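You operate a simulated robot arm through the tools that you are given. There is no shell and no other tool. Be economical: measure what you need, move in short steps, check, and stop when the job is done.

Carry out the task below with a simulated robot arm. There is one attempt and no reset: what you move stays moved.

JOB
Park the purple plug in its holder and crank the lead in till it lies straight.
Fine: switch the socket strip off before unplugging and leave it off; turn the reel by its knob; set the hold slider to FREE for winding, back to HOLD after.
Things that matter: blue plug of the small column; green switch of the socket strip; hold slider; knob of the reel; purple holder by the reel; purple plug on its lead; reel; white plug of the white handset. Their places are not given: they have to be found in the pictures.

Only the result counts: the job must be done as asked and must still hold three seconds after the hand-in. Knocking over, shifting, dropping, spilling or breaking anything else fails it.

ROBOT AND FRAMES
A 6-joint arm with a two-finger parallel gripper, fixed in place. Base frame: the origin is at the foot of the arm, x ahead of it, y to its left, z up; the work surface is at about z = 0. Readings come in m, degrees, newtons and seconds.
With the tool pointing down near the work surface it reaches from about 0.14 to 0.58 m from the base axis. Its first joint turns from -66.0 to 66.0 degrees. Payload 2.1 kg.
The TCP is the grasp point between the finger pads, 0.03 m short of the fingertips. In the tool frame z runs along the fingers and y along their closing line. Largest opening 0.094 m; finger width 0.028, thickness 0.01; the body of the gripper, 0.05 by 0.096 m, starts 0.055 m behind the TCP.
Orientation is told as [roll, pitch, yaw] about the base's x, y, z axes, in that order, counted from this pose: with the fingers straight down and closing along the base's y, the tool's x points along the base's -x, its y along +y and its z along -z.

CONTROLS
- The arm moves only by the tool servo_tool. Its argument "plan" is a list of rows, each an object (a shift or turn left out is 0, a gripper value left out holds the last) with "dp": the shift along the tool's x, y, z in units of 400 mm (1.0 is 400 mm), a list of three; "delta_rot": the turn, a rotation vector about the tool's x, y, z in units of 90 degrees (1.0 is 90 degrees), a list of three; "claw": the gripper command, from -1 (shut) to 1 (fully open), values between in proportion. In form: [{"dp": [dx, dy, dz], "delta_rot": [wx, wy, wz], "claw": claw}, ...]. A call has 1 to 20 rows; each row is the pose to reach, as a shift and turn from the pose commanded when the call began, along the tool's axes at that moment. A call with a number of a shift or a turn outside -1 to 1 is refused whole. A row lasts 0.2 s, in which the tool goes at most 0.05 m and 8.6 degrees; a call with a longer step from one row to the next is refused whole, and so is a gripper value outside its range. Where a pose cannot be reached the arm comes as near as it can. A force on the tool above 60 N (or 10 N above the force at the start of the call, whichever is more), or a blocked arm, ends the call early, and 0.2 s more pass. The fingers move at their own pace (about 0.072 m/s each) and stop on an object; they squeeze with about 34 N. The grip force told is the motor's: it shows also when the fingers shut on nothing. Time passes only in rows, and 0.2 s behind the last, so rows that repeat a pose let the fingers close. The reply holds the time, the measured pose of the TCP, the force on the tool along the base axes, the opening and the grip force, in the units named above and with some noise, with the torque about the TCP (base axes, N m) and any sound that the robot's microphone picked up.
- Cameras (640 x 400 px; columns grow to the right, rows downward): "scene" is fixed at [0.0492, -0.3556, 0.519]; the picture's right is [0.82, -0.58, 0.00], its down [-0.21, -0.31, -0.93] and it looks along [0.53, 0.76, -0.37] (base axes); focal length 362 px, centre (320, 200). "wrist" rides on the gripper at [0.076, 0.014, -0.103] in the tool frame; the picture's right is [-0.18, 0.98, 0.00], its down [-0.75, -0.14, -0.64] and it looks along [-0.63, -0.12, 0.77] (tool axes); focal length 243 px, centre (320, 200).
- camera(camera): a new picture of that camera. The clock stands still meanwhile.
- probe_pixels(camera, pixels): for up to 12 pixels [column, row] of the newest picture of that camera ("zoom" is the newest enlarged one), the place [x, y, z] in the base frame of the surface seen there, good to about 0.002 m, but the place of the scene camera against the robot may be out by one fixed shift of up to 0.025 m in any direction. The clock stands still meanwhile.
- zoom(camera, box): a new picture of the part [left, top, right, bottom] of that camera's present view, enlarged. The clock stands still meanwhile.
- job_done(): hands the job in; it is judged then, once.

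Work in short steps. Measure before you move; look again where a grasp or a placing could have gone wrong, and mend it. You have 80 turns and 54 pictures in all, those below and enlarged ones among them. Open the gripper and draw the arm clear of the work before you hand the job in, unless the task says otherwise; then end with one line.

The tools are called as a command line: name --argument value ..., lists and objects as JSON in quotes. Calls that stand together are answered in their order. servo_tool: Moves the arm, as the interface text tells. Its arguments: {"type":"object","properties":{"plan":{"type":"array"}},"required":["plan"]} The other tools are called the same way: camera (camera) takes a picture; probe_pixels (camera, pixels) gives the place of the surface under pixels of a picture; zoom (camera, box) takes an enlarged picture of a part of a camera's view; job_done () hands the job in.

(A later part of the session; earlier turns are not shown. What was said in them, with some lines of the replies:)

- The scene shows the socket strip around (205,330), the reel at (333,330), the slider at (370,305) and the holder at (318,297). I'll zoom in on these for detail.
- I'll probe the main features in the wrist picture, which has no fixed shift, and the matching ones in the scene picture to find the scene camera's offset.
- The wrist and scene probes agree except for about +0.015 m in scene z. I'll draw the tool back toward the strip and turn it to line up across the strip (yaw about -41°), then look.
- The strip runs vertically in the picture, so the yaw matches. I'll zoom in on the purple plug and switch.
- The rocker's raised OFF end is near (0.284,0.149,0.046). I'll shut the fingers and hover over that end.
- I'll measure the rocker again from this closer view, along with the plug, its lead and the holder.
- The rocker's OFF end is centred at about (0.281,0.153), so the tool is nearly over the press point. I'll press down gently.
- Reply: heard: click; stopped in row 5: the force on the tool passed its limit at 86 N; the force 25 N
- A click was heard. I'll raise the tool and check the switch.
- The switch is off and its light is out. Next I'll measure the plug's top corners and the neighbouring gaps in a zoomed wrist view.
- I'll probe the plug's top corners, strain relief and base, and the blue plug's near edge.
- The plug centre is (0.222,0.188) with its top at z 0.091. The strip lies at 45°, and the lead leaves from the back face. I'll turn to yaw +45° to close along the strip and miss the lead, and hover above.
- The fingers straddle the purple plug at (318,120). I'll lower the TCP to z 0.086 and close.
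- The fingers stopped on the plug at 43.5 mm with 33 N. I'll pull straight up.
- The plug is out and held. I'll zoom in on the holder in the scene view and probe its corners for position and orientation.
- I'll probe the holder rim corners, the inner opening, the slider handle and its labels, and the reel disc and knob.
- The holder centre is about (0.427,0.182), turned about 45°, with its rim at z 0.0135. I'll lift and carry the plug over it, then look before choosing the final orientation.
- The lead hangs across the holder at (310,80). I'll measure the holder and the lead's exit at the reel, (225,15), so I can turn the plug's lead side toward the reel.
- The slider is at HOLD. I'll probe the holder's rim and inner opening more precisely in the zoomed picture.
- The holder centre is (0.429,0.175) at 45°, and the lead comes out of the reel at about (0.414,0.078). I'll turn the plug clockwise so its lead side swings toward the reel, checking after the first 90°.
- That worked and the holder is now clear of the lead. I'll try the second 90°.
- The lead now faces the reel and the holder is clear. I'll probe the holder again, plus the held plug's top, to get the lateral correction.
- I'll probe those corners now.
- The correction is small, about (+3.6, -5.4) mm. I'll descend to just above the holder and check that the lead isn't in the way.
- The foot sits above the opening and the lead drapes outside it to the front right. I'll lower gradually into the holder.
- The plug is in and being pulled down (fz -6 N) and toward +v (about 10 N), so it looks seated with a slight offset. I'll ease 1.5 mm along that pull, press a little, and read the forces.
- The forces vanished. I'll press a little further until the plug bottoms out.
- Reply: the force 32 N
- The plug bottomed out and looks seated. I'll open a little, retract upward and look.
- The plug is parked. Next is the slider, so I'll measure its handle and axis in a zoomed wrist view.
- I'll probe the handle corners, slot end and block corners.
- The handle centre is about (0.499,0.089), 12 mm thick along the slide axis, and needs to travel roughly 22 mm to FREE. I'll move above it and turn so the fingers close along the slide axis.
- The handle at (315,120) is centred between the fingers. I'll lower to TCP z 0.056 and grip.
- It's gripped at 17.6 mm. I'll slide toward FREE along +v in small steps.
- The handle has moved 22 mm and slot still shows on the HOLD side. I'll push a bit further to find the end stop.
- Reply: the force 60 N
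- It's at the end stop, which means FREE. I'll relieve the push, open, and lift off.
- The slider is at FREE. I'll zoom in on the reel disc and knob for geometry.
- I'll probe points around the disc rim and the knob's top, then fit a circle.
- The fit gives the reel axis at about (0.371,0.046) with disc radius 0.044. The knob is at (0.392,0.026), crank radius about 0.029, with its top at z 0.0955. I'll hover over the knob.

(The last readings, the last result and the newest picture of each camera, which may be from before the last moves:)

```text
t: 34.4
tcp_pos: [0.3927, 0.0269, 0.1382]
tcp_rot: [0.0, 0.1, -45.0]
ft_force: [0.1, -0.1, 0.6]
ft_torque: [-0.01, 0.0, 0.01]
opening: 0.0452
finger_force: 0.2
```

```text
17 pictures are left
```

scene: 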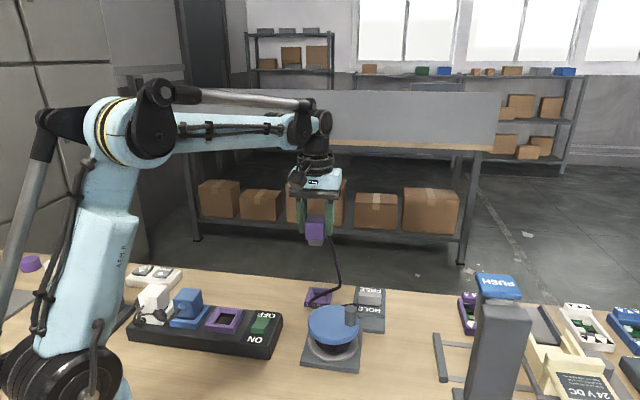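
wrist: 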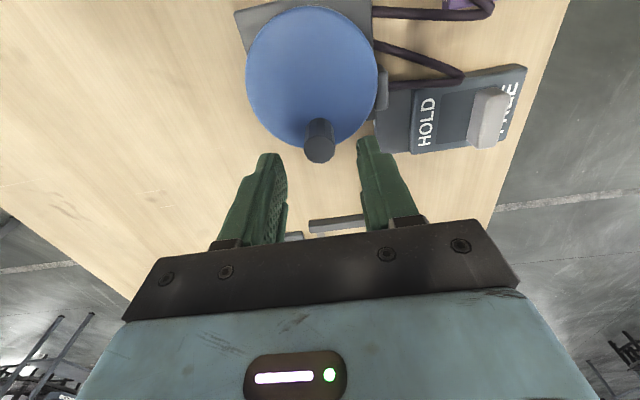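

This is a clear view of the disc, so I'll refine the centre and knob measurement.

probe_pixels --camera "wrist" --pixels '[[250, 85], [374, 75], [308, 12], [265, 35], [358, 30], [268, 125], [364, 112], [298, 140], [319, 150], [307, 152], [331, 148], [319, 160]]'

```text
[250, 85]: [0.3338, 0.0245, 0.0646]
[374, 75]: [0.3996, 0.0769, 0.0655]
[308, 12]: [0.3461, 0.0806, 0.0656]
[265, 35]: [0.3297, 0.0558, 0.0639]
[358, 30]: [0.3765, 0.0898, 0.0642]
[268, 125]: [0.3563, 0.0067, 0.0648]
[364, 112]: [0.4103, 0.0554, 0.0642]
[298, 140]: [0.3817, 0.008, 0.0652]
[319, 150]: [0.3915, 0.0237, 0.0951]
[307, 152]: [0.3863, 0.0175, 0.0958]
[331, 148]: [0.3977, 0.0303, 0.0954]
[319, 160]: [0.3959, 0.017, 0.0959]
```

The refined axis is (0.370,0.047), with the knob at about (0.392,0.025) and radius 0.031. I'll lower and grip the knob.

servo_tool --plan '[{"dp": [-0.002, -0.005, 0.05]}, {"dp": [-0.002, -0.005, 0.096]}, {"dp": [-0.002, -0.005, 0.096]}, {"dp": [-0.002, -0.005, 0.096], "claw": -1}, {"dp": [-0.002, -0.005, 0.096], "claw": -1}, {"dp": [-0.002, -0.005, 0.096], "claw": -1}]'

```text
t: 35.8
tcp_pos: [0.3918, 0.0243, 0.1006]
tcp_rot: [0.0, 0.0, -44.9]
ft_force: [-1.3, -0.7, -10.0]
ft_torque: [0.4, -0.36, -0.04]
opening: 0.0216
finger_force: 44.9
```

The knob is gripped and the reel axis lies 31 mm along tool +x. I'll test-turn 60° counter-clockwise, then look at the lead.

servo_tool --plan '[{"dp": [0.0012, 0.0135, 0], "claw": -1}, {"dp": [0.0047, 0.0265, 0]}, {"dp": [0.0104, 0.0388, 0]}, {"dp": [0.0181, 0.0498, 0]}, {"dp": [0.0277, 0.0594, 0]}, {"dp": [0.0388, 0.0671, 0]}, {"dp": [0.0388, 0.0671, 0]}]'

camera --camera "wrist"

```text
t: 36.4
tcp_pos: [0.3925, 0.0263, 0.1001]
tcp_rot: [-1.5, 0.0, -45.6]
ft_force: [-4.0, -4.3, 1.6]
ft_torque: [0.64, -0.71, -0.03]
opening: 0.0218
finger_force: 45.3
stopped in row 3: the force on the tool passed its limit at 67 N (the readings are from after the stop); the commanded pose is now the measured one
```

```text
16 pictures are left
```

wrist: 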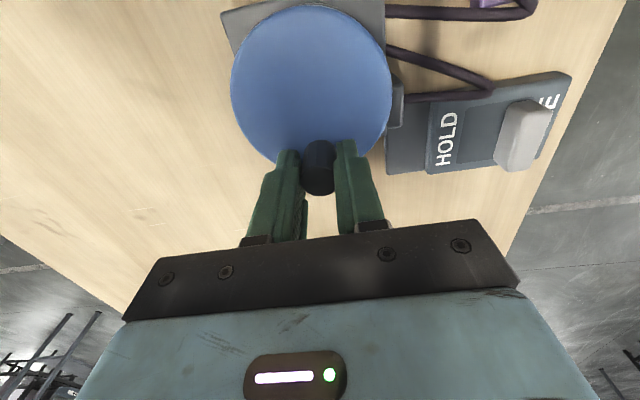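

The reel is blocked counter-clockwise, so I'll try clockwise, 40° first.

servo_tool --plan '[{"dp": [0.0, -0.005, 0], "claw": -1}, {"dp": [0.0012, -0.0165, 0]}, {"dp": [0.0047, -0.0295, 0]}, {"dp": [0.0104, -0.0418, 0]}, {"dp": [0.0181, -0.0528, 0]}, {"dp": [0.0181, -0.0528, 0]}]'

```text
t: 37.8
tcp_pos: [0.372, 0.0167, 0.1007]
tcp_rot: [-1.2, 0.2, -45.5]
ft_force: [0.3, 5.5, -34.5]
ft_torque: [0.48, -1.21, 0.0]
opening: 0.0221
finger_force: 44.9
```

Clockwise works: the knob moved about 40° with little sideways force. I'll open briefly to relieve the tilt and vertical load, level the tool, and regrip.

servo_tool --plan '[{"claw": -0.3}, {"delta_rot": [-0.0094, 0.0094, -0.006], "claw": -0.3}, {"delta_rot": [-0.0094, 0.0094, -0.006], "claw": -0.3}, {"delta_rot": [-0.0094, 0.0094, -0.006], "claw": -1}, {"delta_rot": [-0.0094, 0.0094, -0.006], "claw": -1}, {"delta_rot": [-0.0094, 0.0094, -0.006], "claw": -1}]'

camera --camera "wrist"

```text
t: 39.2
tcp_pos: [0.3723, 0.016, 0.1014]
tcp_rot: [-0.4, 0.9, -45.1]
ft_force: [0.3, -2.9, 4.6]
ft_torque: [0.7, -0.42, 0.0]
opening: 0.0216
finger_force: 44.7
```

```text
15 pictures are left
```

wrist: 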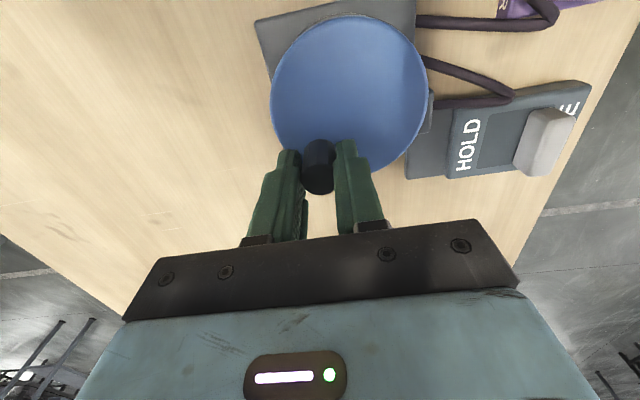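

Now I'll crank clockwise about 105° along the computed circle.

servo_tool --plan '[{"dp": [0.0149, -0.0132, 0], "claw": -1}, {"dp": [0.0327, -0.0221, 0]}, {"dp": [0.0522, -0.026, 0]}, {"dp": [0.0721, -0.0248, 0]}, {"dp": [0.0909, -0.0185, 0]}, {"dp": [0.1075, -0.0075, 0]}, {"dp": [0.1207, 0.0074, 0]}, {"dp": [0.1207, 0.0074, 0]}]'

zoom --camera "scene" --box '[250, 220, 410, 370]'

```text
t: 41.0
tcp_pos: [0.3423, 0.0528, 0.1008]
tcp_rot: [-0.3, 0.7, -45.0]
ft_force: [19.8, -4.2, -36.2]
ft_torque: [0.14, -1.15, -0.01]
opening: 0.0212
finger_force: 44.9
```

```text
2.67 times, centred on (330, 295) of scene
```

zoom: 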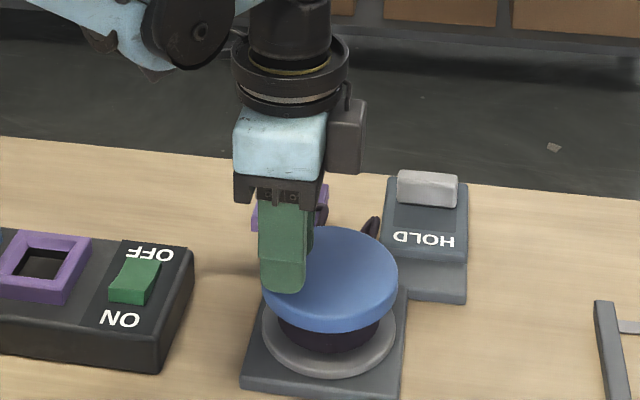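

There's some radial and vertical load, so I'll refine the axis to (0.3715,0.0465) with R 0.030. I'll open to relieve it and read the unloaded pose.

servo_tool --plan '[{"claw": -0.3}, {"claw": -0.3}]'

```text
t: 41.6
tcp_pos: [0.3407, 0.0526, 0.1032]
tcp_rot: [-0.5, 1.0, -44.9]
ft_force: [-0.5, 0.6, 0.1]
ft_torque: [-0.01, 0.01, 0.01]
opening: 0.0329
finger_force: 0.1
```

I'll level the tool, lower it slightly and regrip.

servo_tool --plan '[{"dp": [-0.003, 0.003, 0.009], "delta_rot": [-0.0118, -0.0039, 0], "claw": -0.3}, {"dp": [-0.003, 0.003, 0.009], "delta_rot": [-0.0118, -0.0039, 0], "claw": -0.3}, {"dp": [-0.003, 0.003, 0.009], "delta_rot": [-0.0118, -0.0039, 0], "claw": -1}, {"dp": [-0.003, 0.003, 0.009], "delta_rot": [-0.0118, -0.0039, 0], "claw": -1}, {"dp": [-0.003, 0.003, 0.009], "delta_rot": [-0.0118, -0.0039, 0], "claw": -1}]'

```text
t: 42.8
tcp_pos: [0.3416, 0.0508, 0.0981]
tcp_rot: [0.5, 0.5, -44.9]
ft_force: [-2.2, 1.3, -1.1]
ft_torque: [-0.29, 0.99, 0.01]
opening: 0.0215
finger_force: 44.7
```

The load is low now. I'll crank on another 105°.

servo_tool --plan '[{"dp": [0.009, 0.0195, 0], "claw": -1}, {"dp": [0.013, 0.039, 0]}, {"dp": [0.0115, 0.0584, 0]}, {"dp": [0.0049, 0.0769, 0]}, {"dp": [-0.0062, 0.093, 0]}, {"dp": [-0.021, 0.1057, 0]}, {"dp": [-0.0387, 0.1141, 0]}, {"dp": [-0.0387, 0.1141, 0]}]'

camera --camera "wrist"

```text
t: 44.6
tcp_pos: [0.3853, 0.0735, 0.0986]
tcp_rot: [0.3, 0.5, -45.0]
ft_force: [-11.1, -19.1, -30.0]
ft_torque: [-0.25, 0.59, 0.01]
opening: 0.0213
finger_force: 44.7
```

```text
13 pictures are left
```

wrist: 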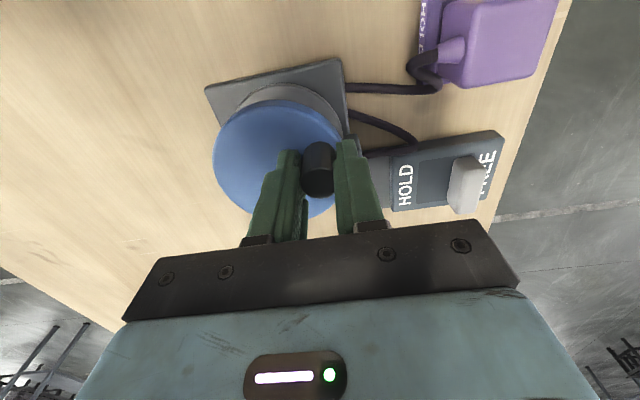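

The lead is shortening but still slack. I'll crank another 105°, with the axis nudged to take off the radial load.

servo_tool --plan '[{"dp": [-0.0201, 0.0007, 0.002], "claw": -1}, {"dp": [-0.0398, -0.0009, 0.002]}, {"dp": [-0.058, -0.0074, 0.002]}, {"dp": [-0.0742, -0.0184, 0.002]}, {"dp": [-0.0868, -0.0334, 0.002]}, {"dp": [-0.0953, -0.0511, 0.002]}, {"dp": [-0.099, -0.0703, 0.002]}, {"dp": [-0.099, -0.0703, 0.002]}]'

camera --camera "wrist"

```text
t: 46.4
tcp_pos: [0.3922, 0.0268, 0.0961]
tcp_rot: [0.6, 0.6, -45.0]
ft_force: [-7.9, 8.3, 41.1]
ft_torque: [-0.58, 1.0, 0.03]
opening: 0.0214
finger_force: 45.3
```

```text
12 pictures are left
```

wrist: 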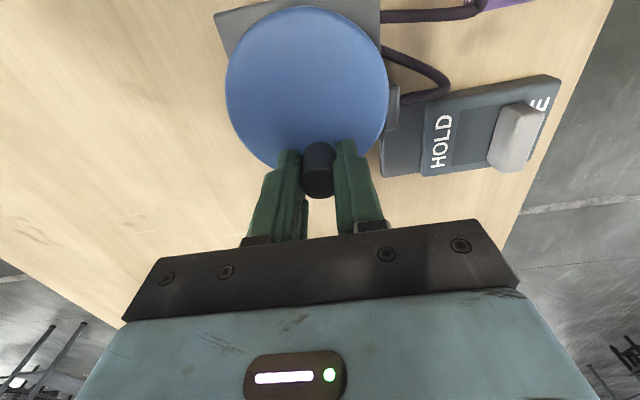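

One full turn is done and the slack is clearly shrinking. I'll regrip, leveled and 1 mm higher, and crank another 180° clockwise.

servo_tool --plan '[{"dp": [0.0019, 0.0005, -0.002], "delta_rot": [0, -0.0079, 0], "claw": -0.3}, {"dp": [0.0019, 0.0005, -0.002], "delta_rot": [0, -0.0079, 0], "claw": -0.3}, {"dp": [0.0019, 0.0005, -0.002], "delta_rot": [0, -0.0079, 0], "claw": -1}, {"dp": [0.0019, 0.0005, -0.002], "delta_rot": [0, -0.0079, 0], "claw": -1}, {"dp": [0.0019, 0.0005, -0.002], "delta_rot": [0, -0.0079, 0], "claw": -1}, {"dp": [0.0034, -0.0186, -0.002], "delta_rot": [0, -0.0079, 0]}, {"dp": [0.0097, -0.0369, -0.002], "delta_rot": [0, -0.0079, 0]}, {"dp": [0.0207, -0.0528, -0.0018], "delta_rot": [0, -0.0079, 0]}, {"dp": [0.0352, -0.0652, -0.0016], "delta_rot": [0, -0.0079, 0]}, {"dp": [0.0527, -0.0735, -0.0014], "delta_rot": [0, -0.0079, 0]}, {"dp": [0.0716, -0.0769, -0.0011], "delta_rot": [0, -0.0079, 0]}, {"dp": [0.0907, -0.0755, -0.0009], "delta_rot": [0, -0.0079, 0]}, {"dp": [0.1091, -0.0691, -0.0007], "delta_rot": [0, -0.0079, 0]}, {"dp": [0.125, -0.0582, -0.0005], "delta_rot": [0, -0.0079, 0]}, {"dp": [0.1373, -0.0437, -0.0003], "delta_rot": [0, -0.0079, 0]}, {"dp": [0.1456, -0.0262, -0.0002], "delta_rot": [0, -0.0079, 0]}, {"dp": [0.149, -0.0072, -0.0002], "delta_rot": [0, -0.0079, 0]}, {"dp": [0.149, -0.0072, -0.0002], "delta_rot": [0, -0.0079, 0]}]'

camera --camera "wrist"

```text
t: 50.2
tcp_pos: [0.3493, 0.0659, 0.0981]
tcp_rot: [0.6, 0.0, -45.1]
ft_force: [-2.7, 4.3, -17.8]
ft_torque: [0.01, 1.59, -0.01]
opening: 0.0214
finger_force: 45.2
```

```text
11 pictures are left
```

wrist: 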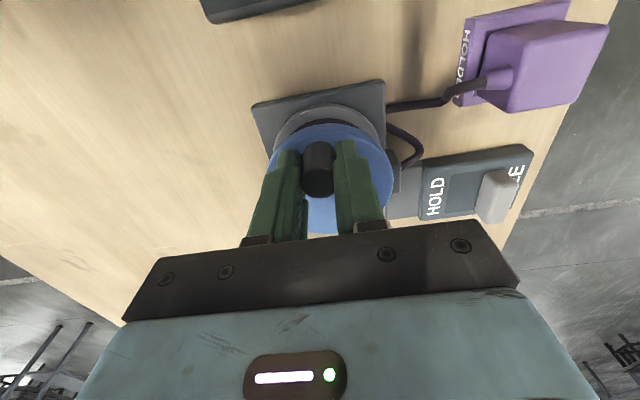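

The load is low and the slack keeps shrinking. I'll crank another 105°.

servo_tool --plan '[{"dp": [-0.0014, 0.0191, 0.001], "claw": -1}, {"dp": [-0.0078, 0.0375, 0.001]}, {"dp": [-0.0187, 0.0534, 0.001]}, {"dp": [-0.0332, 0.0658, 0.001]}, {"dp": [-0.0507, 0.0741, 0.001]}, {"dp": [-0.0696, 0.0774, 0.001]}, {"dp": [-0.0887, 0.076, 0.001]}, {"dp": [-0.0887, 0.076, 0.001]}]'

camera --camera "wrist"

```text
t: 52.0
tcp_pos: [0.3968, 0.0617, 0.0982]
tcp_rot: [0.6, -0.1, -45.0]
ft_force: [5.6, 2.2, -12.7]
ft_torque: [-0.42, 1.07, -0.01]
opening: 0.0214
finger_force: 45.2
```

```text
10 pictures are left
```

wrist: 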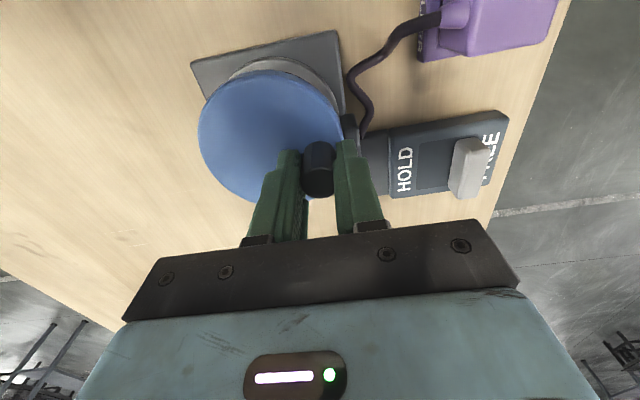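

The lead is nearly straight, with a small S left at (365,85). I'll crank 45° more and check.

servo_tool --plan '[{"dp": [-0.0093, -0.0025, 0.0005], "claw": -1}, {"dp": [-0.0184, -0.0064, 0.0005]}, {"dp": [-0.0267, -0.0114, 0.0005]}, {"dp": [-0.0343, -0.0173, 0.0005]}, {"dp": [-0.041, -0.0241, 0.0005]}, {"dp": [-0.0467, -0.0318, 0.0005]}, {"dp": [-0.0467, -0.0318, 0.0005]}]'

camera --camera "wrist"

```text
t: 53.6
tcp_pos: [0.3992, 0.0387, 0.0972]
tcp_rot: [0.5, -0.2, -45.0]
ft_force: [3.3, -1.3, 15.1]
ft_torque: [-1.06, 0.4, 0.03]
opening: 0.021
finger_force: 44.5
```

```text
9 pictures are left
```

wrist: 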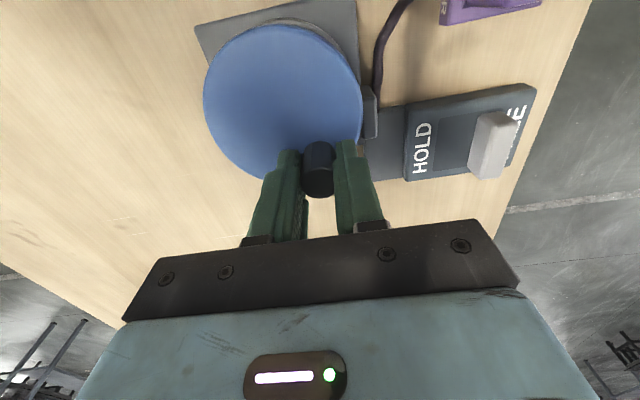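

Only a slight bow remains near (385,35). I'll crank 15° more in small steps and watch the force.

servo_tool --plan '[{"dp": [-0.0024, -0.0043, -0.0005], "claw": -1}, {"dp": [-0.0044, -0.0086, -0.0005]}, {"dp": [-0.0065, -0.013, -0.0005]}, {"dp": [-0.0083, -0.0175, -0.0005]}, {"dp": [-0.0083, -0.0175, -0.0005]}]'

zoom --camera "wrist" --box '[300, 0, 560, 180]'

```text
t: 54.8
tcp_pos: [0.397, 0.032, 0.0974]
tcp_rot: [0.7, -0.1, -45.1]
ft_force: [4.1, -1.5, 21.7]
ft_torque: [-0.77, 0.55, 0.01]
opening: 0.0212
finger_force: 45.1
```

```text
2.22 times, centred on (430, 90) of wrist
```

zoom: 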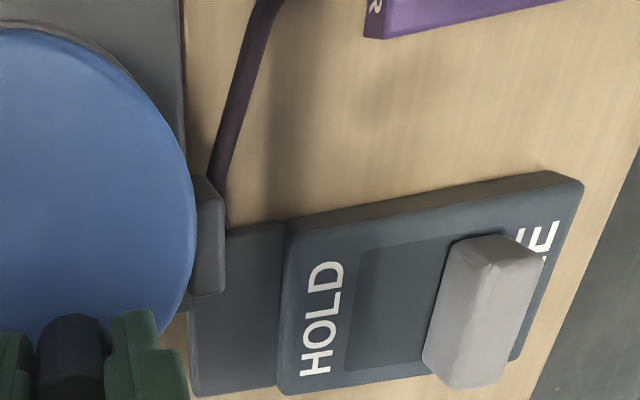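

It's almost straight, and there's still no tension in the readings. I'll go another 15° in small steps.

servo_tool --plan '[{"dp": [-0.001, -0.0046, -0.001], "claw": -1}, {"dp": [-0.002, -0.0093, -0.001]}, {"dp": [-0.0028, -0.014, -0.001]}, {"dp": [-0.0034, -0.0189, -0.001]}, {"dp": [-0.0034, -0.0189, -0.001]}]'

```text
t: 56.0
tcp_pos: [0.3936, 0.0271, 0.0981]
tcp_rot: [0.4, -0.2, -45.0]
ft_force: [6.6, -5.3, 6.3]
ft_torque: [-1.28, 0.23, 0.01]
opening: 0.0211
finger_force: 45.1
```

No tension yet. I'll release the knob, rise, and view the whole lead.

servo_tool --plan '[{"claw": -0.2}, {"claw": -0.2}, {"dp": [0, 0, -0.1], "claw": -0.2}, {"dp": [0, 0.05, -0.2]}, {"dp": [0, 0.16, -0.26]}, {"dp": [0.0, 0.27, -0.26]}, {"dp": [0.0, 0.27, -0.26]}]'

zoom --camera "wrist" --box '[150, 0, 400, 200]'

```text
refused: row 5 steps farther than a row can; nothing moved
```

```text
2.00 times, centred on (275, 100) of wrist
```

zoom: 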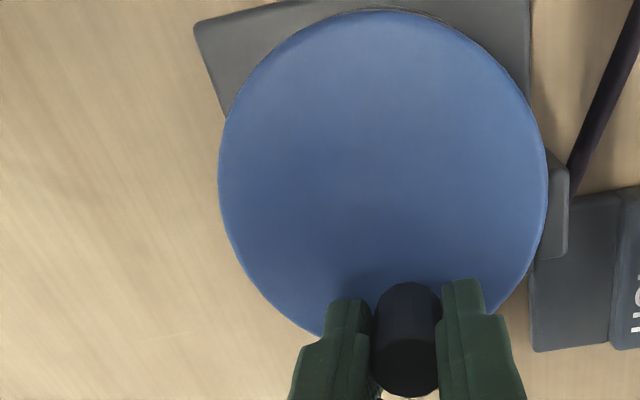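

That call was refused because one step was too long. I'll repeat it with shorter steps.

servo_tool --plan '[{"claw": -0.2}, {"claw": -0.2}, {"dp": [0, 0, -0.1], "claw": -0.2}, {"dp": [0, 0.05, -0.2]}, {"dp": [0, 0.13, -0.26]}, {"dp": [0.0, 0.2, -0.26]}, {"dp": [0.0, 0.27, -0.26]}, {"dp": [0.0, 0.27, -0.26]}]'

camera --camera "wrist"

```text
t: 57.8
tcp_pos: [0.4687, 0.1028, 0.2033]
tcp_rot: [0.7, -0.1, -45.0]
ft_force: [0.3, 0.4, 0.7]
ft_torque: [0.02, 0.03, 0.01]
opening: 0.0375
finger_force: 0.0
```

```text
6 pictures are left
```

wrist: 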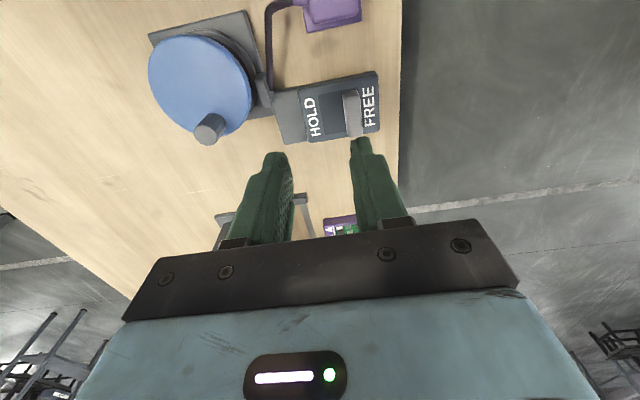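

The lead still bends near the plug at (270,5), so slack remains. I'll probe the exit, bend, guide and knob to work out how much more to wind.

probe_pixels --camera "wrist" --pixels '[[298, 3], [272, 8], [268, 50], [268, 88], [209, 132], [200, 128], [219, 136], [353, 112]]'

```text
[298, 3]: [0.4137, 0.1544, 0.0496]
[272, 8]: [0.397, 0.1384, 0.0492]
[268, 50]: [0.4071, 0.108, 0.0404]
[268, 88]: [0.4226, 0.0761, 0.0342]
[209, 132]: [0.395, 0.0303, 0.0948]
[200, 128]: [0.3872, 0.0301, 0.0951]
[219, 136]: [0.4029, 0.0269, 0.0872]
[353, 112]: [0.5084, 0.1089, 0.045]
```

About 11 mm of slack is left, roughly 30–35° of crank. I'll go back, regrip the knob and turn 20°.

servo_tool --plan '[{"dp": [0, -0.08, 0]}, {"dp": [0, -0.16, 0]}, {"dp": [0, -0.24, 0]}, {"dp": [0, -0.27, 0.06]}, {"dp": [0, -0.27, 0.16]}, {"dp": [0, -0.27, 0.26]}, {"dp": [0, -0.27, 0.26]}, {"dp": [0, -0.27, 0.26], "claw": -1}, {"dp": [0, -0.27, 0.26], "claw": -1}, {"dp": [0, -0.27, 0.26], "claw": -1}, {"dp": [0.0004, -0.2795, 0.26]}, {"dp": [0.0015, -0.2891, 0.26]}, {"dp": [0.0025, -0.295, 0.26]}, {"dp": [0.0025, -0.295, 0.26]}]'

camera --camera "wrist"

```text
t: 60.8
tcp_pos: [0.3849, 0.0194, 0.0978]
tcp_rot: [0.5, 0.0, -45.0]
ft_force: [1.7, -0.5, -40.6]
ft_torque: [-1.04, 0.54, -0.03]
opening: 0.0212
finger_force: 44.8
```

```text
5 pictures are left
```

wrist: 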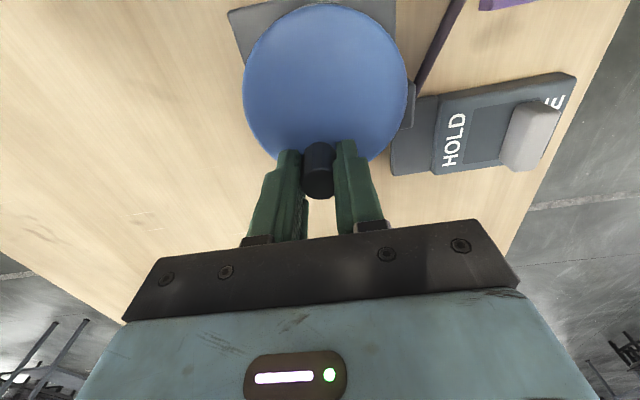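

There's no tangential load yet. I'll turn 12° more and check the force.

servo_tool --plan '[{"dp": [0.0025, -0.006, 0.002], "claw": -1}, {"dp": [0.0053, -0.0124, 0.002]}, {"dp": [0.0053, -0.0124, 0.002]}]'

```text
t: 61.6
tcp_pos: [0.3795, 0.0185, 0.0977]
tcp_rot: [0.5, -0.1, -45.0]
ft_force: [1.1, -3.2, -15.2]
ft_torque: [-0.79, 0.81, 0.01]
opening: 0.0212
finger_force: 44.8
```

Still no tension. I'll do another 8°.

servo_tool --plan '[{"dp": [0.0025, -0.0042, 0], "claw": -1}, {"dp": [0.0052, -0.0083, 0]}, {"dp": [0.0052, -0.0083, 0]}]'

camera --camera "wrist"

```text
t: 62.4
tcp_pos: [0.3768, 0.0162, 0.0965]
tcp_rot: [0.5, -0.2, -45.0]
ft_force: [2.1, -5.6, 7.1]
ft_torque: [-0.54, 1.04, 0.0]
opening: 0.0213
finger_force: 45.1
```

```text
4 pictures are left
```

wrist: 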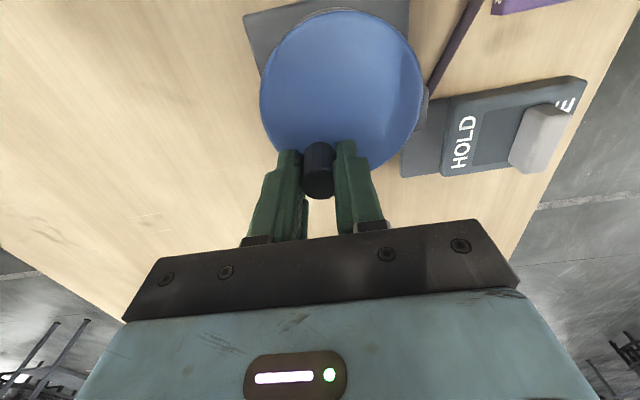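

The visible lead is straight. I'll probe along it to see whether it points at the plug's exit at (0.414,0.154).

probe_pixels --camera "wrist" --pixels '[[434, 86], [448, 58], [460, 36], [470, 18], [477, 3]]'

```text
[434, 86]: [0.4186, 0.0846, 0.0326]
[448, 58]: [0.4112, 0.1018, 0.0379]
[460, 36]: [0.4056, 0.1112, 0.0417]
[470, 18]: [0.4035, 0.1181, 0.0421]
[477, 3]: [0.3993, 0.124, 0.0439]
```

The lead still aims off to the side and bends near the plug, so there's slack left. I'll crank 20° more in small steps, watching for resistance.

servo_tool --plan '[{"dp": [0.0058, -0.0076, 0], "claw": -1}, {"dp": [0.0128, -0.014, 0]}, {"dp": [0.0203, -0.02, 0]}, {"dp": [0.0203, -0.02, 0]}]'

```text
t: 63.4
tcp_pos: [0.3649, 0.0163, 0.0982]
tcp_rot: [0.5, -0.1, -45.1]
ft_force: [-1.5, -11.1, 42.0]
ft_torque: [-0.94, 0.78, -0.01]
opening: 0.0212
finger_force: 44.9
```

Still no tangential resistance (fx -1.5 N). I'll turn 15° more with a vertical relief.

servo_tool --plan '[{"dp": [0.005, -0.0035, -0.003], "claw": -1}, {"dp": [0.0105, -0.0065, -0.003]}, {"dp": [0.017, -0.009, -0.003]}, {"dp": [0.017, -0.009, -0.003]}]'

```text
t: 64.4
tcp_pos: [0.3577, 0.0202, 0.0981]
tcp_rot: [0.6, -0.1, -45.0]
ft_force: [0.3, -8.4, -36.4]
ft_torque: [-1.34, 0.28, -0.04]
opening: 0.0211
finger_force: 44.2
```

I'll check the lead again from this position.

camera --camera "wrist"

```text
3 pictures are left
```

wrist: 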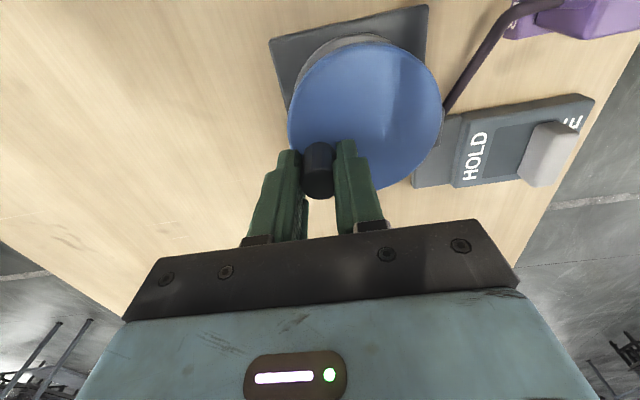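

probe_pixels --camera "wrist" --pixels '[[448, 106], [465, 78], [480, 54], [495, 29], [508, 15], [525, 7], [545, 5], [557, 3]]'

```text
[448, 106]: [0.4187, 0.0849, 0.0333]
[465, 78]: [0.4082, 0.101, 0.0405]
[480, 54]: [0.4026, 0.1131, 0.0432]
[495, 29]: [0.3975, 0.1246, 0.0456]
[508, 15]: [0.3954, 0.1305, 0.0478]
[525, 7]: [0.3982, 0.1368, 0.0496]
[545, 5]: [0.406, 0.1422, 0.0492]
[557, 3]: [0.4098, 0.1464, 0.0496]
```

The path is about 75 mm against 64 mm straight, so some slack remains. I'll crank 30° more in small steps.

servo_tool --plan '[{"dp": [0.0094, -0.0022, 0.0015], "claw": -1}, {"dp": [0.0189, -0.0034, 0.0015]}, {"dp": [0.0285, -0.0032, 0.0015]}, {"dp": [0.038, -0.002, 0.0015]}, {"dp": [0.038, -0.002, 0.0015]}]'

```text
t: 65.6
tcp_pos: [0.346, 0.0297, 0.0965]
tcp_rot: [0.4, -0.2, -44.9]
ft_force: [-4.3, -14.2, -29.2]
ft_torque: [-0.83, 0.84, 0.0]
opening: 0.021
finger_force: 44.7
```

Tangential resistance is rising (about 0.7, 4, then 10 N), so the lead may be going taut. I'll turn 8° more.

servo_tool --plan '[{"dp": [0.0046, 0.0014, 0], "claw": -1}, {"dp": [0.0092, 0.003, 0]}, {"dp": [0.0092, 0.003, 0]}]'

```text
t: 66.4
tcp_pos: [0.3434, 0.0328, 0.0977]
tcp_rot: [0.3, -0.1, -45.0]
ft_force: [-12.1, -12.2, -10.3]
ft_torque: [-0.85, 0.68, -0.02]
opening: 0.0212
finger_force: 44.8
```

That's mostly radial load from a slightly small circle, not tension. I'll go 22° more with a 1 mm outward correction.

servo_tool --plan '[{"dp": [0.01, 0.001, 0], "claw": -1}, {"dp": [0.0181, 0.0061, 0]}, {"dp": [0.026, 0.0118, 0]}, {"dp": [0.026, 0.0118, 0]}]'

camera --camera "wrist"

```text
t: 67.4
tcp_pos: [0.3405, 0.0435, 0.098]
tcp_rot: [0.5, -0.2, -45.1]
ft_force: [-1.5, -12.4, 7.8]
ft_torque: [-0.54, 1.23, -0.03]
opening: 0.0214
finger_force: 45.5
```

```text
2 pictures are left
```

wrist: 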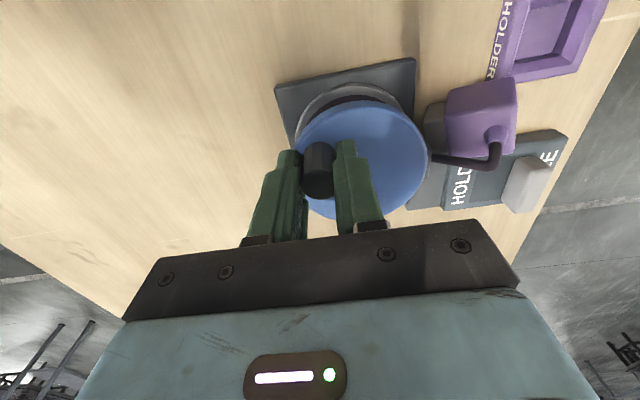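

Over-wound: the plug has been pulled out of the holder and lies on its side by the reel. I'll measure how it lies from this picture before recovering.

probe_pixels --camera "wrist" --pixels '[[453, 95], [512, 82], [514, 112], [450, 148], [447, 118], [480, 110], [485, 145], [430, 110], [436, 140], [494, 135], [497, 160], [460, 160]]'

probe_pixels --camera "wrist" --pixels '[[505, 90], [500, 120], [460, 125], [470, 100], [490, 96], [516, 125], [475, 153], [427, 130], [442, 103], [540, 30], [510, 130], [455, 150]]'

```text
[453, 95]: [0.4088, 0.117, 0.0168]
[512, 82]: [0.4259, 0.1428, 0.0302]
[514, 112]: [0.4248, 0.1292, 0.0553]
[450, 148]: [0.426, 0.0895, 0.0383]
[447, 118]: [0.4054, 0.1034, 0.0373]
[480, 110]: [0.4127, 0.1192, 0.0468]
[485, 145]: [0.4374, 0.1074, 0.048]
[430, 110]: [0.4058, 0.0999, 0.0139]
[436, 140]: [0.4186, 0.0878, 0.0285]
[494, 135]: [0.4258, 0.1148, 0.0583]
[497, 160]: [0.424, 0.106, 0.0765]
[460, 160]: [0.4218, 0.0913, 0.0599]
```

```text
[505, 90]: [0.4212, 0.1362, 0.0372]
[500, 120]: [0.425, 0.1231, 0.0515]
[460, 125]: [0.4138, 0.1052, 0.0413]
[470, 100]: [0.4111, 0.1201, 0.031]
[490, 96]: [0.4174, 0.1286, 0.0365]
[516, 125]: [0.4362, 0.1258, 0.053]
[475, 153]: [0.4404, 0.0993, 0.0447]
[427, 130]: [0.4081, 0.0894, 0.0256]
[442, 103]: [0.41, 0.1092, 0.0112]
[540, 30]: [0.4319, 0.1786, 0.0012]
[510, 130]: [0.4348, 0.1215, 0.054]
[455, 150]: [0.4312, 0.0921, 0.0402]
```

The plug is lying tilted about 24°, lead face up, at about (0.424,0.110). I'll release the knob, rise, and turn to yaw +45° above it to see it clearly before re-grasping.

servo_tool --plan '[{"claw": -0.3}, {"claw": -0.2}, {"dp": [0, 0, -0.1], "claw": -0.2}, {"dp": [0, 0, -0.2], "claw": 0.2}, {"dp": [-0.01, 0.05, -0.255], "delta_rot": [0, 0, -0.09]}, {"dp": [-0.02, 0.12, -0.255], "delta_rot": [0, 0, -0.18]}, {"dp": [-0.03, 0.19, -0.255], "delta_rot": [0, 0, -0.27]}, {"dp": [-0.03, 0.265, -0.255], "delta_rot": [0, 0, -0.36]}, {"dp": [-0.03, 0.265, -0.255], "delta_rot": [0, 0, -0.45]}, {"dp": [-0.03, 0.265, -0.255], "delta_rot": [0, 0, -0.54]}, {"dp": [-0.03, 0.265, -0.255], "delta_rot": [0, 0, -0.63]}, {"dp": [-0.03, 0.265, -0.255], "delta_rot": [0, 0, -0.72]}, {"dp": [-0.03, 0.265, -0.255], "delta_rot": [0, 0, -0.81]}, {"dp": [-0.03, 0.265, -0.255], "delta_rot": [0, 0, -0.9]}, {"dp": [-0.03, 0.265, -0.255], "delta_rot": [0, 0, -0.98]}, {"dp": [-0.03, 0.265, -0.255], "delta_rot": [0, 0, -1.0]}, {"dp": [-0.03, 0.265, -0.255], "delta_rot": [0, 0, -1.0]}]'

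camera --camera "wrist"

```text
t: 71.0
tcp_pos: [0.4221, 0.1089, 0.1999]
tcp_rot: [-0.2, -0.6, 45.0]
ft_force: [0.0, 0.4, 0.7]
ft_torque: [0.02, 0.01, -0.02]
opening: 0.0564
finger_force: 0.1
```

```text
1 pictures are left
```

wrist: 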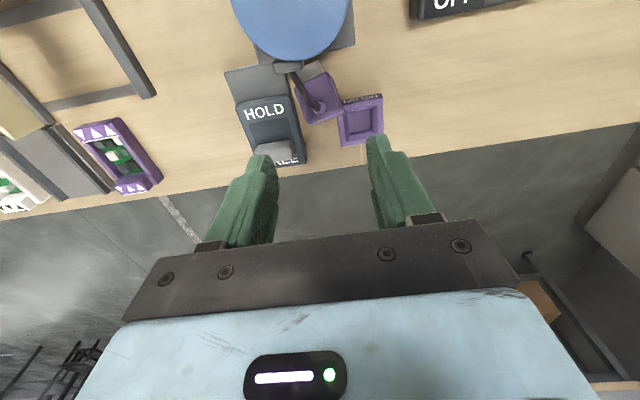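

The plug lies beside the slider with its lead face up. I'll probe it densely.

probe_pixels --camera "wrist" --pixels '[[301, 82], [327, 74], [340, 95], [341, 112], [312, 123], [303, 115], [318, 83], [330, 90], [308, 100], [334, 105], [325, 117], [318, 107]]'

probe_pixels --camera "wrist" --pixels '[[300, 90], [332, 78], [336, 115], [308, 118], [295, 75], [305, 90], [313, 100], [343, 100], [382, 97], [342, 145], [383, 130], [362, 120]]'

```text
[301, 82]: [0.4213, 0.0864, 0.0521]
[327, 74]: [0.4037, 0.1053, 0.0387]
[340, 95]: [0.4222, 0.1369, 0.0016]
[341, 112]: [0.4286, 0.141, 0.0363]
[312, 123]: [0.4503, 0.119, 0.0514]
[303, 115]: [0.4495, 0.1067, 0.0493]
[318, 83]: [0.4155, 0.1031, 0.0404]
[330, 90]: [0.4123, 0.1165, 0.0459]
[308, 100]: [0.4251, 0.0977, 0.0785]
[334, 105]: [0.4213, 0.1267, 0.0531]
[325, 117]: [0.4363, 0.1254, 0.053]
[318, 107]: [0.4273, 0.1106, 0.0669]
```

```text
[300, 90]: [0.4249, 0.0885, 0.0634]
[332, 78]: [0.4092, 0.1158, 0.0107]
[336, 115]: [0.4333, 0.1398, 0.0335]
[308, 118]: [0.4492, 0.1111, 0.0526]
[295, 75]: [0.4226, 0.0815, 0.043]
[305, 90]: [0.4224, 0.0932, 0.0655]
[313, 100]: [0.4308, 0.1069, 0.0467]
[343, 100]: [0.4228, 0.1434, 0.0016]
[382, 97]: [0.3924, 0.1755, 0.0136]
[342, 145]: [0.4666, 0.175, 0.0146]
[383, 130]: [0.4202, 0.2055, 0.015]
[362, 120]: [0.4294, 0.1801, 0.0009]
```

The plug rests with its top end on the holder rim, axis heading about 62°, tilted 21°, body centre about (0.429,0.118,0.027). I'll grip it on its two sides with the tool leaned out, then roll it upright. First I'll move to the pre-grasp place and yaw to 62°.

servo_tool --plan '[{"dp": [-0.07, 0.02, 0], "delta_rot": [-0.002, 0.001, -0.06], "claw": 0.22}, {"dp": [-0.14, 0.04, 0], "delta_rot": [-0.004, 0.002, -0.12]}, {"dp": [-0.207, 0.0575, 0], "delta_rot": [-0.0063, 0.0031, -0.189]}, {"dp": [-0.207, 0.0575, 0], "delta_rot": [-0.0063, 0.0031, -0.189]}]'

```text
t: 72.0
tcp_pos: [0.4654, 0.1843, 0.2004]
tcp_rot: [0.3, -0.3, 62.1]
ft_force: [0.9, -1.5, 0.3]
ft_torque: [0.03, -0.02, 0.01]
opening: 0.0572
finger_force: 0.0
```

Now I'll lean 45° about the tool's y axis, keeping the height.

servo_tool --plan '[{"delta_rot": [0, 0.09, 0]}, {"delta_rot": [0, 0.18, 0]}, {"delta_rot": [0, 0.27, 0]}, {"delta_rot": [0, 0.36, 0]}, {"delta_rot": [0, 0.45, 0]}, {"delta_rot": [0, 0.5, 0]}, {"delta_rot": [0, 0.5, 0]}]'

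```text
t: 73.6
tcp_pos: [0.4577, 0.1765, 0.1975]
tcp_rot: [-0.2, 31.2, 62.2]
ft_force: [0.6, 0.2, 0.8]
ft_torque: [0.0, 0.0, 0.05]
opening: 0.0572
finger_force: 0.0
out of reach, approached as far as the arm can: row 4, 5, 6, 7
```

The lean stops at 31° at this height. I'll lower the tool, where the wrist should have more room, and ask for slightly less lean.

servo_tool --plan '[{"dp": [-0.06, 0, 0.06], "delta_rot": [0, -0.03, 0]}, {"dp": [-0.12, 0, 0.12], "delta_rot": [0, -0.06, 0]}, {"dp": [-0.16, 0, 0.16], "delta_rot": [0, -0.06, 0]}, {"dp": [-0.16, 0, 0.16], "delta_rot": [0, -0.06, 0]}]'

```text
t: 74.6
tcp_pos: [0.4695, 0.1939, 0.1086]
tcp_rot: [-0.2, 25.8, 62.3]
ft_force: [0.4, -1.3, 0.6]
ft_torque: [0.0, 0.01, 0.0]
opening: 0.0573
finger_force: 0.2
```

The commanded pose now equals the measured one, with a lean of 26°. I'll try 14° more at this lower height.

servo_tool --plan '[{"delta_rot": [0, 0.08, 0]}, {"delta_rot": [0, 0.16, 0]}, {"delta_rot": [0, 0.16, 0]}]'

```text
t: 75.4
tcp_pos: [0.4744, 0.1866, 0.1096]
tcp_rot: [-1.1, 31.6, 62.3]
ft_force: [-1.5, 0.0, -0.5]
ft_torque: [-0.02, 0.04, -0.02]
opening: 0.0572
finger_force: 0.1
out of reach, approached as far as the arm can: row 1, 2, 3
```

About 31° is the limit, so I'll grasp with that and plan a 38° lean the other way at the holder. I'm approaching along the tool axis, gripping the plug's sides and lifting a little.

servo_tool --plan '[{"dp": [0.033, 0.01, 0.0], "claw": 0.22}, {"dp": [0.066, 0.02, 0.04]}, {"dp": [0.066, 0.02, 0.13]}, {"dp": [0.066, 0.02, 0.2]}, {"dp": [0.066, 0.02, 0.2445]}, {"dp": [0.066, 0.02, 0.2445]}, {"dp": [0.066, 0.02, 0.2445], "claw": -1}, {"dp": [0.066, 0.02, 0.2445], "claw": -1}, {"dp": [0.066, 0.02, 0.2445], "claw": -1}, {"dp": [0.092, 0.02, 0.202], "claw": -1}, {"dp": [0.118, 0.02, 0.16], "claw": -1}, {"dp": [0.118, 0.02, 0.16], "claw": -1}]'

```text
t: 78.0
tcp_pos: [0.4332, 0.1245, 0.0798]
tcp_rot: [-1.0, 31.7, 62.2]
ft_force: [0.2, -0.1, -0.9]
ft_torque: [0.02, 0.02, -0.02]
opening: 0.044
finger_force: 34.1
```

The plug is gripped (44 mm) and lifted with no pull from the lead. I'll raise it and roll it upright (a 70° combined turn) while carrying it over the holder.

servo_tool --plan '[{"dp": [0.039, 0, -0.064], "claw": -1}, {"dp": [0.031, 0.008, -0.069], "delta_rot": [0.0009, -0.0833, 0.0227]}, {"dp": [0.023, 0.0164, -0.0733], "delta_rot": [0.0018, -0.1667, 0.0453]}, {"dp": [0.015, 0.0247, -0.078], "delta_rot": [0.0028, -0.25, 0.068]}, {"dp": [0.007, 0.033, -0.0827], "delta_rot": [0.0037, -0.3333, 0.0907]}, {"dp": [-0.001, 0.041, -0.0873], "delta_rot": [0.0046, -0.4167, 0.1133]}, {"dp": [-0.009, 0.0493, -0.092], "delta_rot": [0.0055, -0.5, 0.136]}, {"dp": [-0.017, 0.0576, -0.0967], "delta_rot": [0.0065, -0.5833, 0.1587]}, {"dp": [-0.025, 0.0658, -0.1013], "delta_rot": [0.0074, -0.6667, 0.1813]}, {"dp": [-0.033, 0.074, -0.106], "delta_rot": [0.0083, -0.75, 0.204]}, {"dp": [-0.033, 0.074, -0.106], "delta_rot": [0.0083, -0.75, 0.204]}]'

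```text
t: 80.4
tcp_pos: [0.4218, 0.1688, 0.1092]
tcp_rot: [-1.0, -36.9, 46.1]
ft_force: [0.0, -0.5, -0.3]
ft_torque: [0.02, -0.02, -0.01]
opening: 0.0436
finger_force: 33.5
5 turns are left
```

The plug should now be upright above the holder. I'll lower it in, feeling for contact.

servo_tool --plan '[{"dp": [0.03, -0.003, 0.04], "claw": -1}, {"dp": [0.055, -0.003, 0.0735]}, {"dp": [0.07, -0.003, 0.0935]}, {"dp": [0.08, -0.003, 0.1065]}, {"dp": [0.087, -0.003, 0.116]}, {"dp": [0.092, -0.003, 0.1225]}, {"dp": [0.095, -0.003, 0.1265]}, {"dp": [0.095, -0.003, 0.1265]}]'

```text
t: 82.3
tcp_pos: [0.4233, 0.1676, 0.0467]
tcp_rot: [-1.0, -37.1, 45.8]
ft_force: [-2.8, -2.8, 11.9]
ft_torque: [0.05, 0.22, 0.07]
opening: 0.0437
finger_force: 33.9
stopped in row 8: the force on the tool passed its limit at 62 N (the readings are from after the stop); the commanded pose is now the measured one
4 turns are left
```

It bottomed out at TCP z 0.047, the expected seated height. I'll release, rise straight up, level the tool, and take the last picture.

servo_tool --plan '[{"claw": 0.15}, {"claw": 0.15}, {"dp": [-0.03, 0, -0.04], "claw": 0.15}, {"dp": [-0.09, 0, -0.12]}, {"dp": [-0.15, 0, -0.2]}, {"dp": [-0.21, 0, -0.28], "delta_rot": [0, 0.08, 0]}, {"dp": [-0.23, 0, -0.305], "delta_rot": [0, 0.17, 0]}, {"dp": [-0.23, 0, -0.305], "delta_rot": [0, 0.26, 0]}, {"dp": [-0.23, 0, -0.305], "delta_rot": [0, 0.35, 0]}, {"dp": [-0.23, 0, -0.305], "delta_rot": [0, 0.412, 0], "claw": -1}, {"dp": [-0.23, 0, -0.305], "delta_rot": [0, 0.412, 0], "claw": -1}, {"dp": [-0.23, 0, -0.305], "delta_rot": [0, 0.412, 0], "claw": -1}]'

camera --camera "wrist"

```text
t: 84.9
tcp_pos: [0.4208, 0.1687, 0.1996]
tcp_rot: [-0.8, 0.1, 45.3]
ft_force: [-0.1, 0.0, 0.0]
ft_torque: [0.02, 0.0, 0.01]
opening: 0.0001
finger_force: 32.9
```

```text
0 pictures are left
3 turns are left
```

wrist: 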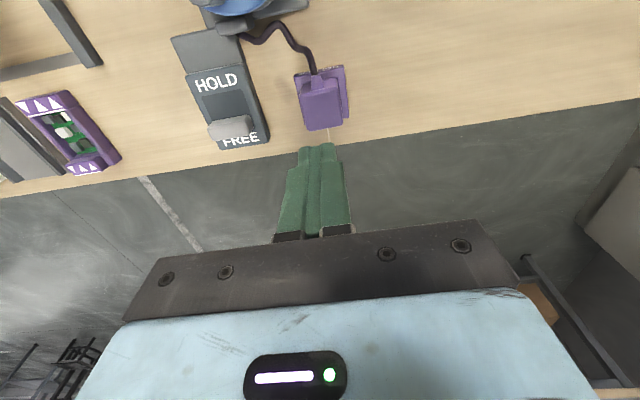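

The plug is seated upright, but the free reel let about 30 mm of slack back out, so the knob has moved. I'll sweep the shut fingers clockwise around the crank circle to bring the knob to a known place (about -118°), then grip it there.

servo_tool --plan '[{"dp": [0.08, -0.025, 0], "claw": -1}, {"dp": [0.16, -0.05, 0]}, {"dp": [0.252, -0.0745, 0]}, {"dp": [0.252, -0.0745, 0.08]}, {"dp": [0.252, -0.0745, 0.17]}, {"dp": [0.252, -0.0745, 0.25]}, {"dp": [0.252, -0.0745, 0.25]}, {"dp": [0.2408, -0.089, 0.25]}, {"dp": [0.2335, -0.1057, 0.25]}, {"dp": [0.2304, -0.1237, 0.25]}, {"dp": [0.2318, -0.1419, 0.25]}, {"dp": [0.2375, -0.1593, 0.25]}, {"dp": [0.2473, -0.1747, 0.25]}, {"dp": [0.2605, -0.1874, 0.25]}, {"dp": [0.2764, -0.1964, 0.25]}, {"dp": [0.294, -0.2014, 0.25]}, {"dp": [0.3123, -0.2019, 0.25]}, {"dp": [0.3314, -0.1975, 0.25]}, {"dp": [0.3314, -0.1975, 0.25]}]'

servo_tool --plan '[{"dp": [-0.009, -0.003, 0], "claw": -1}, {"dp": [-0.009, -0.003, -0.1], "claw": -0.1}, {"dp": [0.02, 0.02, -0.15]}, {"dp": [0.0459, 0.0489, -0.15]}, {"dp": [0.0459, 0.0489, -0.15]}, {"dp": [0.0459, 0.0489, -0.06]}, {"dp": [0.0459, 0.0489, 0]}, {"dp": [0.0459, 0.0489, 0]}, {"dp": [0.0459, 0.0489, 0], "claw": -1}, {"dp": [0.0459, 0.0489, 0], "claw": -1}, {"dp": [0.0459, 0.0489, 0], "claw": -1}]'

```text
t: 88.9
tcp_pos: [0.3863, 0.0177, 0.1005]
tcp_rot: [-0.9, 0.0, 45.3]
ft_force: [3.8, -0.7, 3.1]
ft_torque: [-0.04, 0.01, 0.0]
opening: 0.0001
finger_force: 33.3
```

```text
t: 91.3
tcp_pos: [0.3588, 0.0197, 0.1]
tcp_rot: [-0.7, 0.0, 45.4]
ft_force: [-2.2, -7.5, -10.4]
ft_torque: [0.59, 0.91, 0.02]
opening: 0.0216
finger_force: 44.6
2 turns are left
```

The knob is gripped at about -116°. Now I'll crank 26° to about -142°, just short of where resistance first appeared. Then I'll release, go over to the far side of the slider handle and push it back to HOLD until it stops.

servo_tool --plan '[{"dp": [0.0036, 0.0054, 0], "claw": -1}, {"dp": [0.0046, 0.0108, 0]}, {"dp": [0.0052, 0.0164, 0]}, {"dp": [0.0054, 0.0219, 0]}, {"dp": [0.0052, 0.0275, 0]}, {"dp": [0.0048, 0.0331, 0]}, {"dp": [0.0048, 0.0331, 0]}]'

servo_tool --plan '[{"claw": -0.2}, {"claw": -0.2}, {"dp": [0, 0, -0.1], "claw": -0.2}, {"dp": [0, 0, -0.2], "claw": -0.2}, {"dp": [-0.1006, -0.0314, -0.2], "claw": -1}, {"dp": [-0.2011, -0.0628, -0.2]}, {"dp": [-0.3017, -0.0942, -0.2]}, {"dp": [-0.4022, -0.1256, -0.2]}, {"dp": [-0.5028, -0.157, -0.2]}, {"dp": [-0.5028, -0.157, -0.1]}, {"dp": [-0.5028, -0.157, 0]}, {"dp": [-0.5028, -0.157, 0.07]}, {"dp": [-0.5028, -0.157, 0.104]}, {"dp": [-0.5028, -0.157, 0.104]}]'

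servo_tool --plan '[{"dp": [0.02, 0, 0], "claw": -1}, {"dp": [0.04, 0, 0]}, {"dp": [0.055, 0, 0]}, {"dp": [0.065, 0, 0]}, {"dp": [0.07, 0, 0]}, {"dp": [0.073, 0, 0]}, {"dp": [0.076, 0, 0]}, {"dp": [0.079, 0, 0]}, {"dp": [0.082, 0, 0]}, {"dp": [0.085, 0, 0]}, {"dp": [0.088, 0, 0]}]'

```text
t: 92.9
tcp_pos: [0.3485, 0.0264, 0.1]
tcp_rot: [-0.8, -0.2, 45.3]
ft_force: [11.7, -1.3, 26.3]
ft_torque: [0.72, 0.4, 0.02]
opening: 0.0216
finger_force: 45.6
```

```text
t: 95.9
tcp_pos: [0.5343, 0.1243, 0.0597]
tcp_rot: [-0.9, -0.1, 45.3]
ft_force: [-0.7, 0.8, -1.0]
ft_torque: [-0.02, 0.01, 0.01]
opening: 0.0003
finger_force: 32.7
```

```text
t: 98.3
tcp_pos: [0.5117, 0.1026, 0.0595]
tcp_rot: [-1.1, -0.6, 45.4]
ft_force: [30.7, 21.6, 1.1]
ft_torque: [0.63, -0.14, 0.02]
opening: 0.0
finger_force: 32.9
1 turns are left
```

The push ended against about 37 N with the handle at its HOLD end. I'll back off, rise clear, open the gripper and hand in.

servo_tool --plan '[{"dp": [0.004, 0, 0], "claw": -1}, {"dp": [-0.03, 0, 0], "claw": -1}, {"dp": [-0.03, 0, -0.1], "claw": -1}, {"dp": [-0.03, 0, -0.2], "claw": 0}, {"dp": [-0.03, 0, -0.3], "claw": 1}, {"dp": [-0.03, 0, -0.4], "claw": 1}, {"dp": [-0.03, 0, -0.4], "claw": 1}, {"dp": [-0.03, 0, -0.4], "claw": 1}]'

job_done

```text
t: 100.1
tcp_pos: [0.5165, 0.1095, 0.2179]
tcp_rot: [-0.8, -0.1, 45.4]
ft_force: [0.5, -0.5, -0.5]
ft_torque: [-0.04, -0.02, 0.01]
opening: 0.094
finger_force: 0.2
```

```text
The job is handed in.
```

I handed the job in without being able to confirm that the lead lies straight, because I had no pictures left for a final check. The socket strip was switched off first and left off, and the purple plug was in its holder in the last picture. After that I wound the reel by its knob and pushed the slider back to its HOLD stop. On an earlier try I over-wound and pulled the plug out of the holder; I put it back, then stopped just short of where the reel had started to resist.
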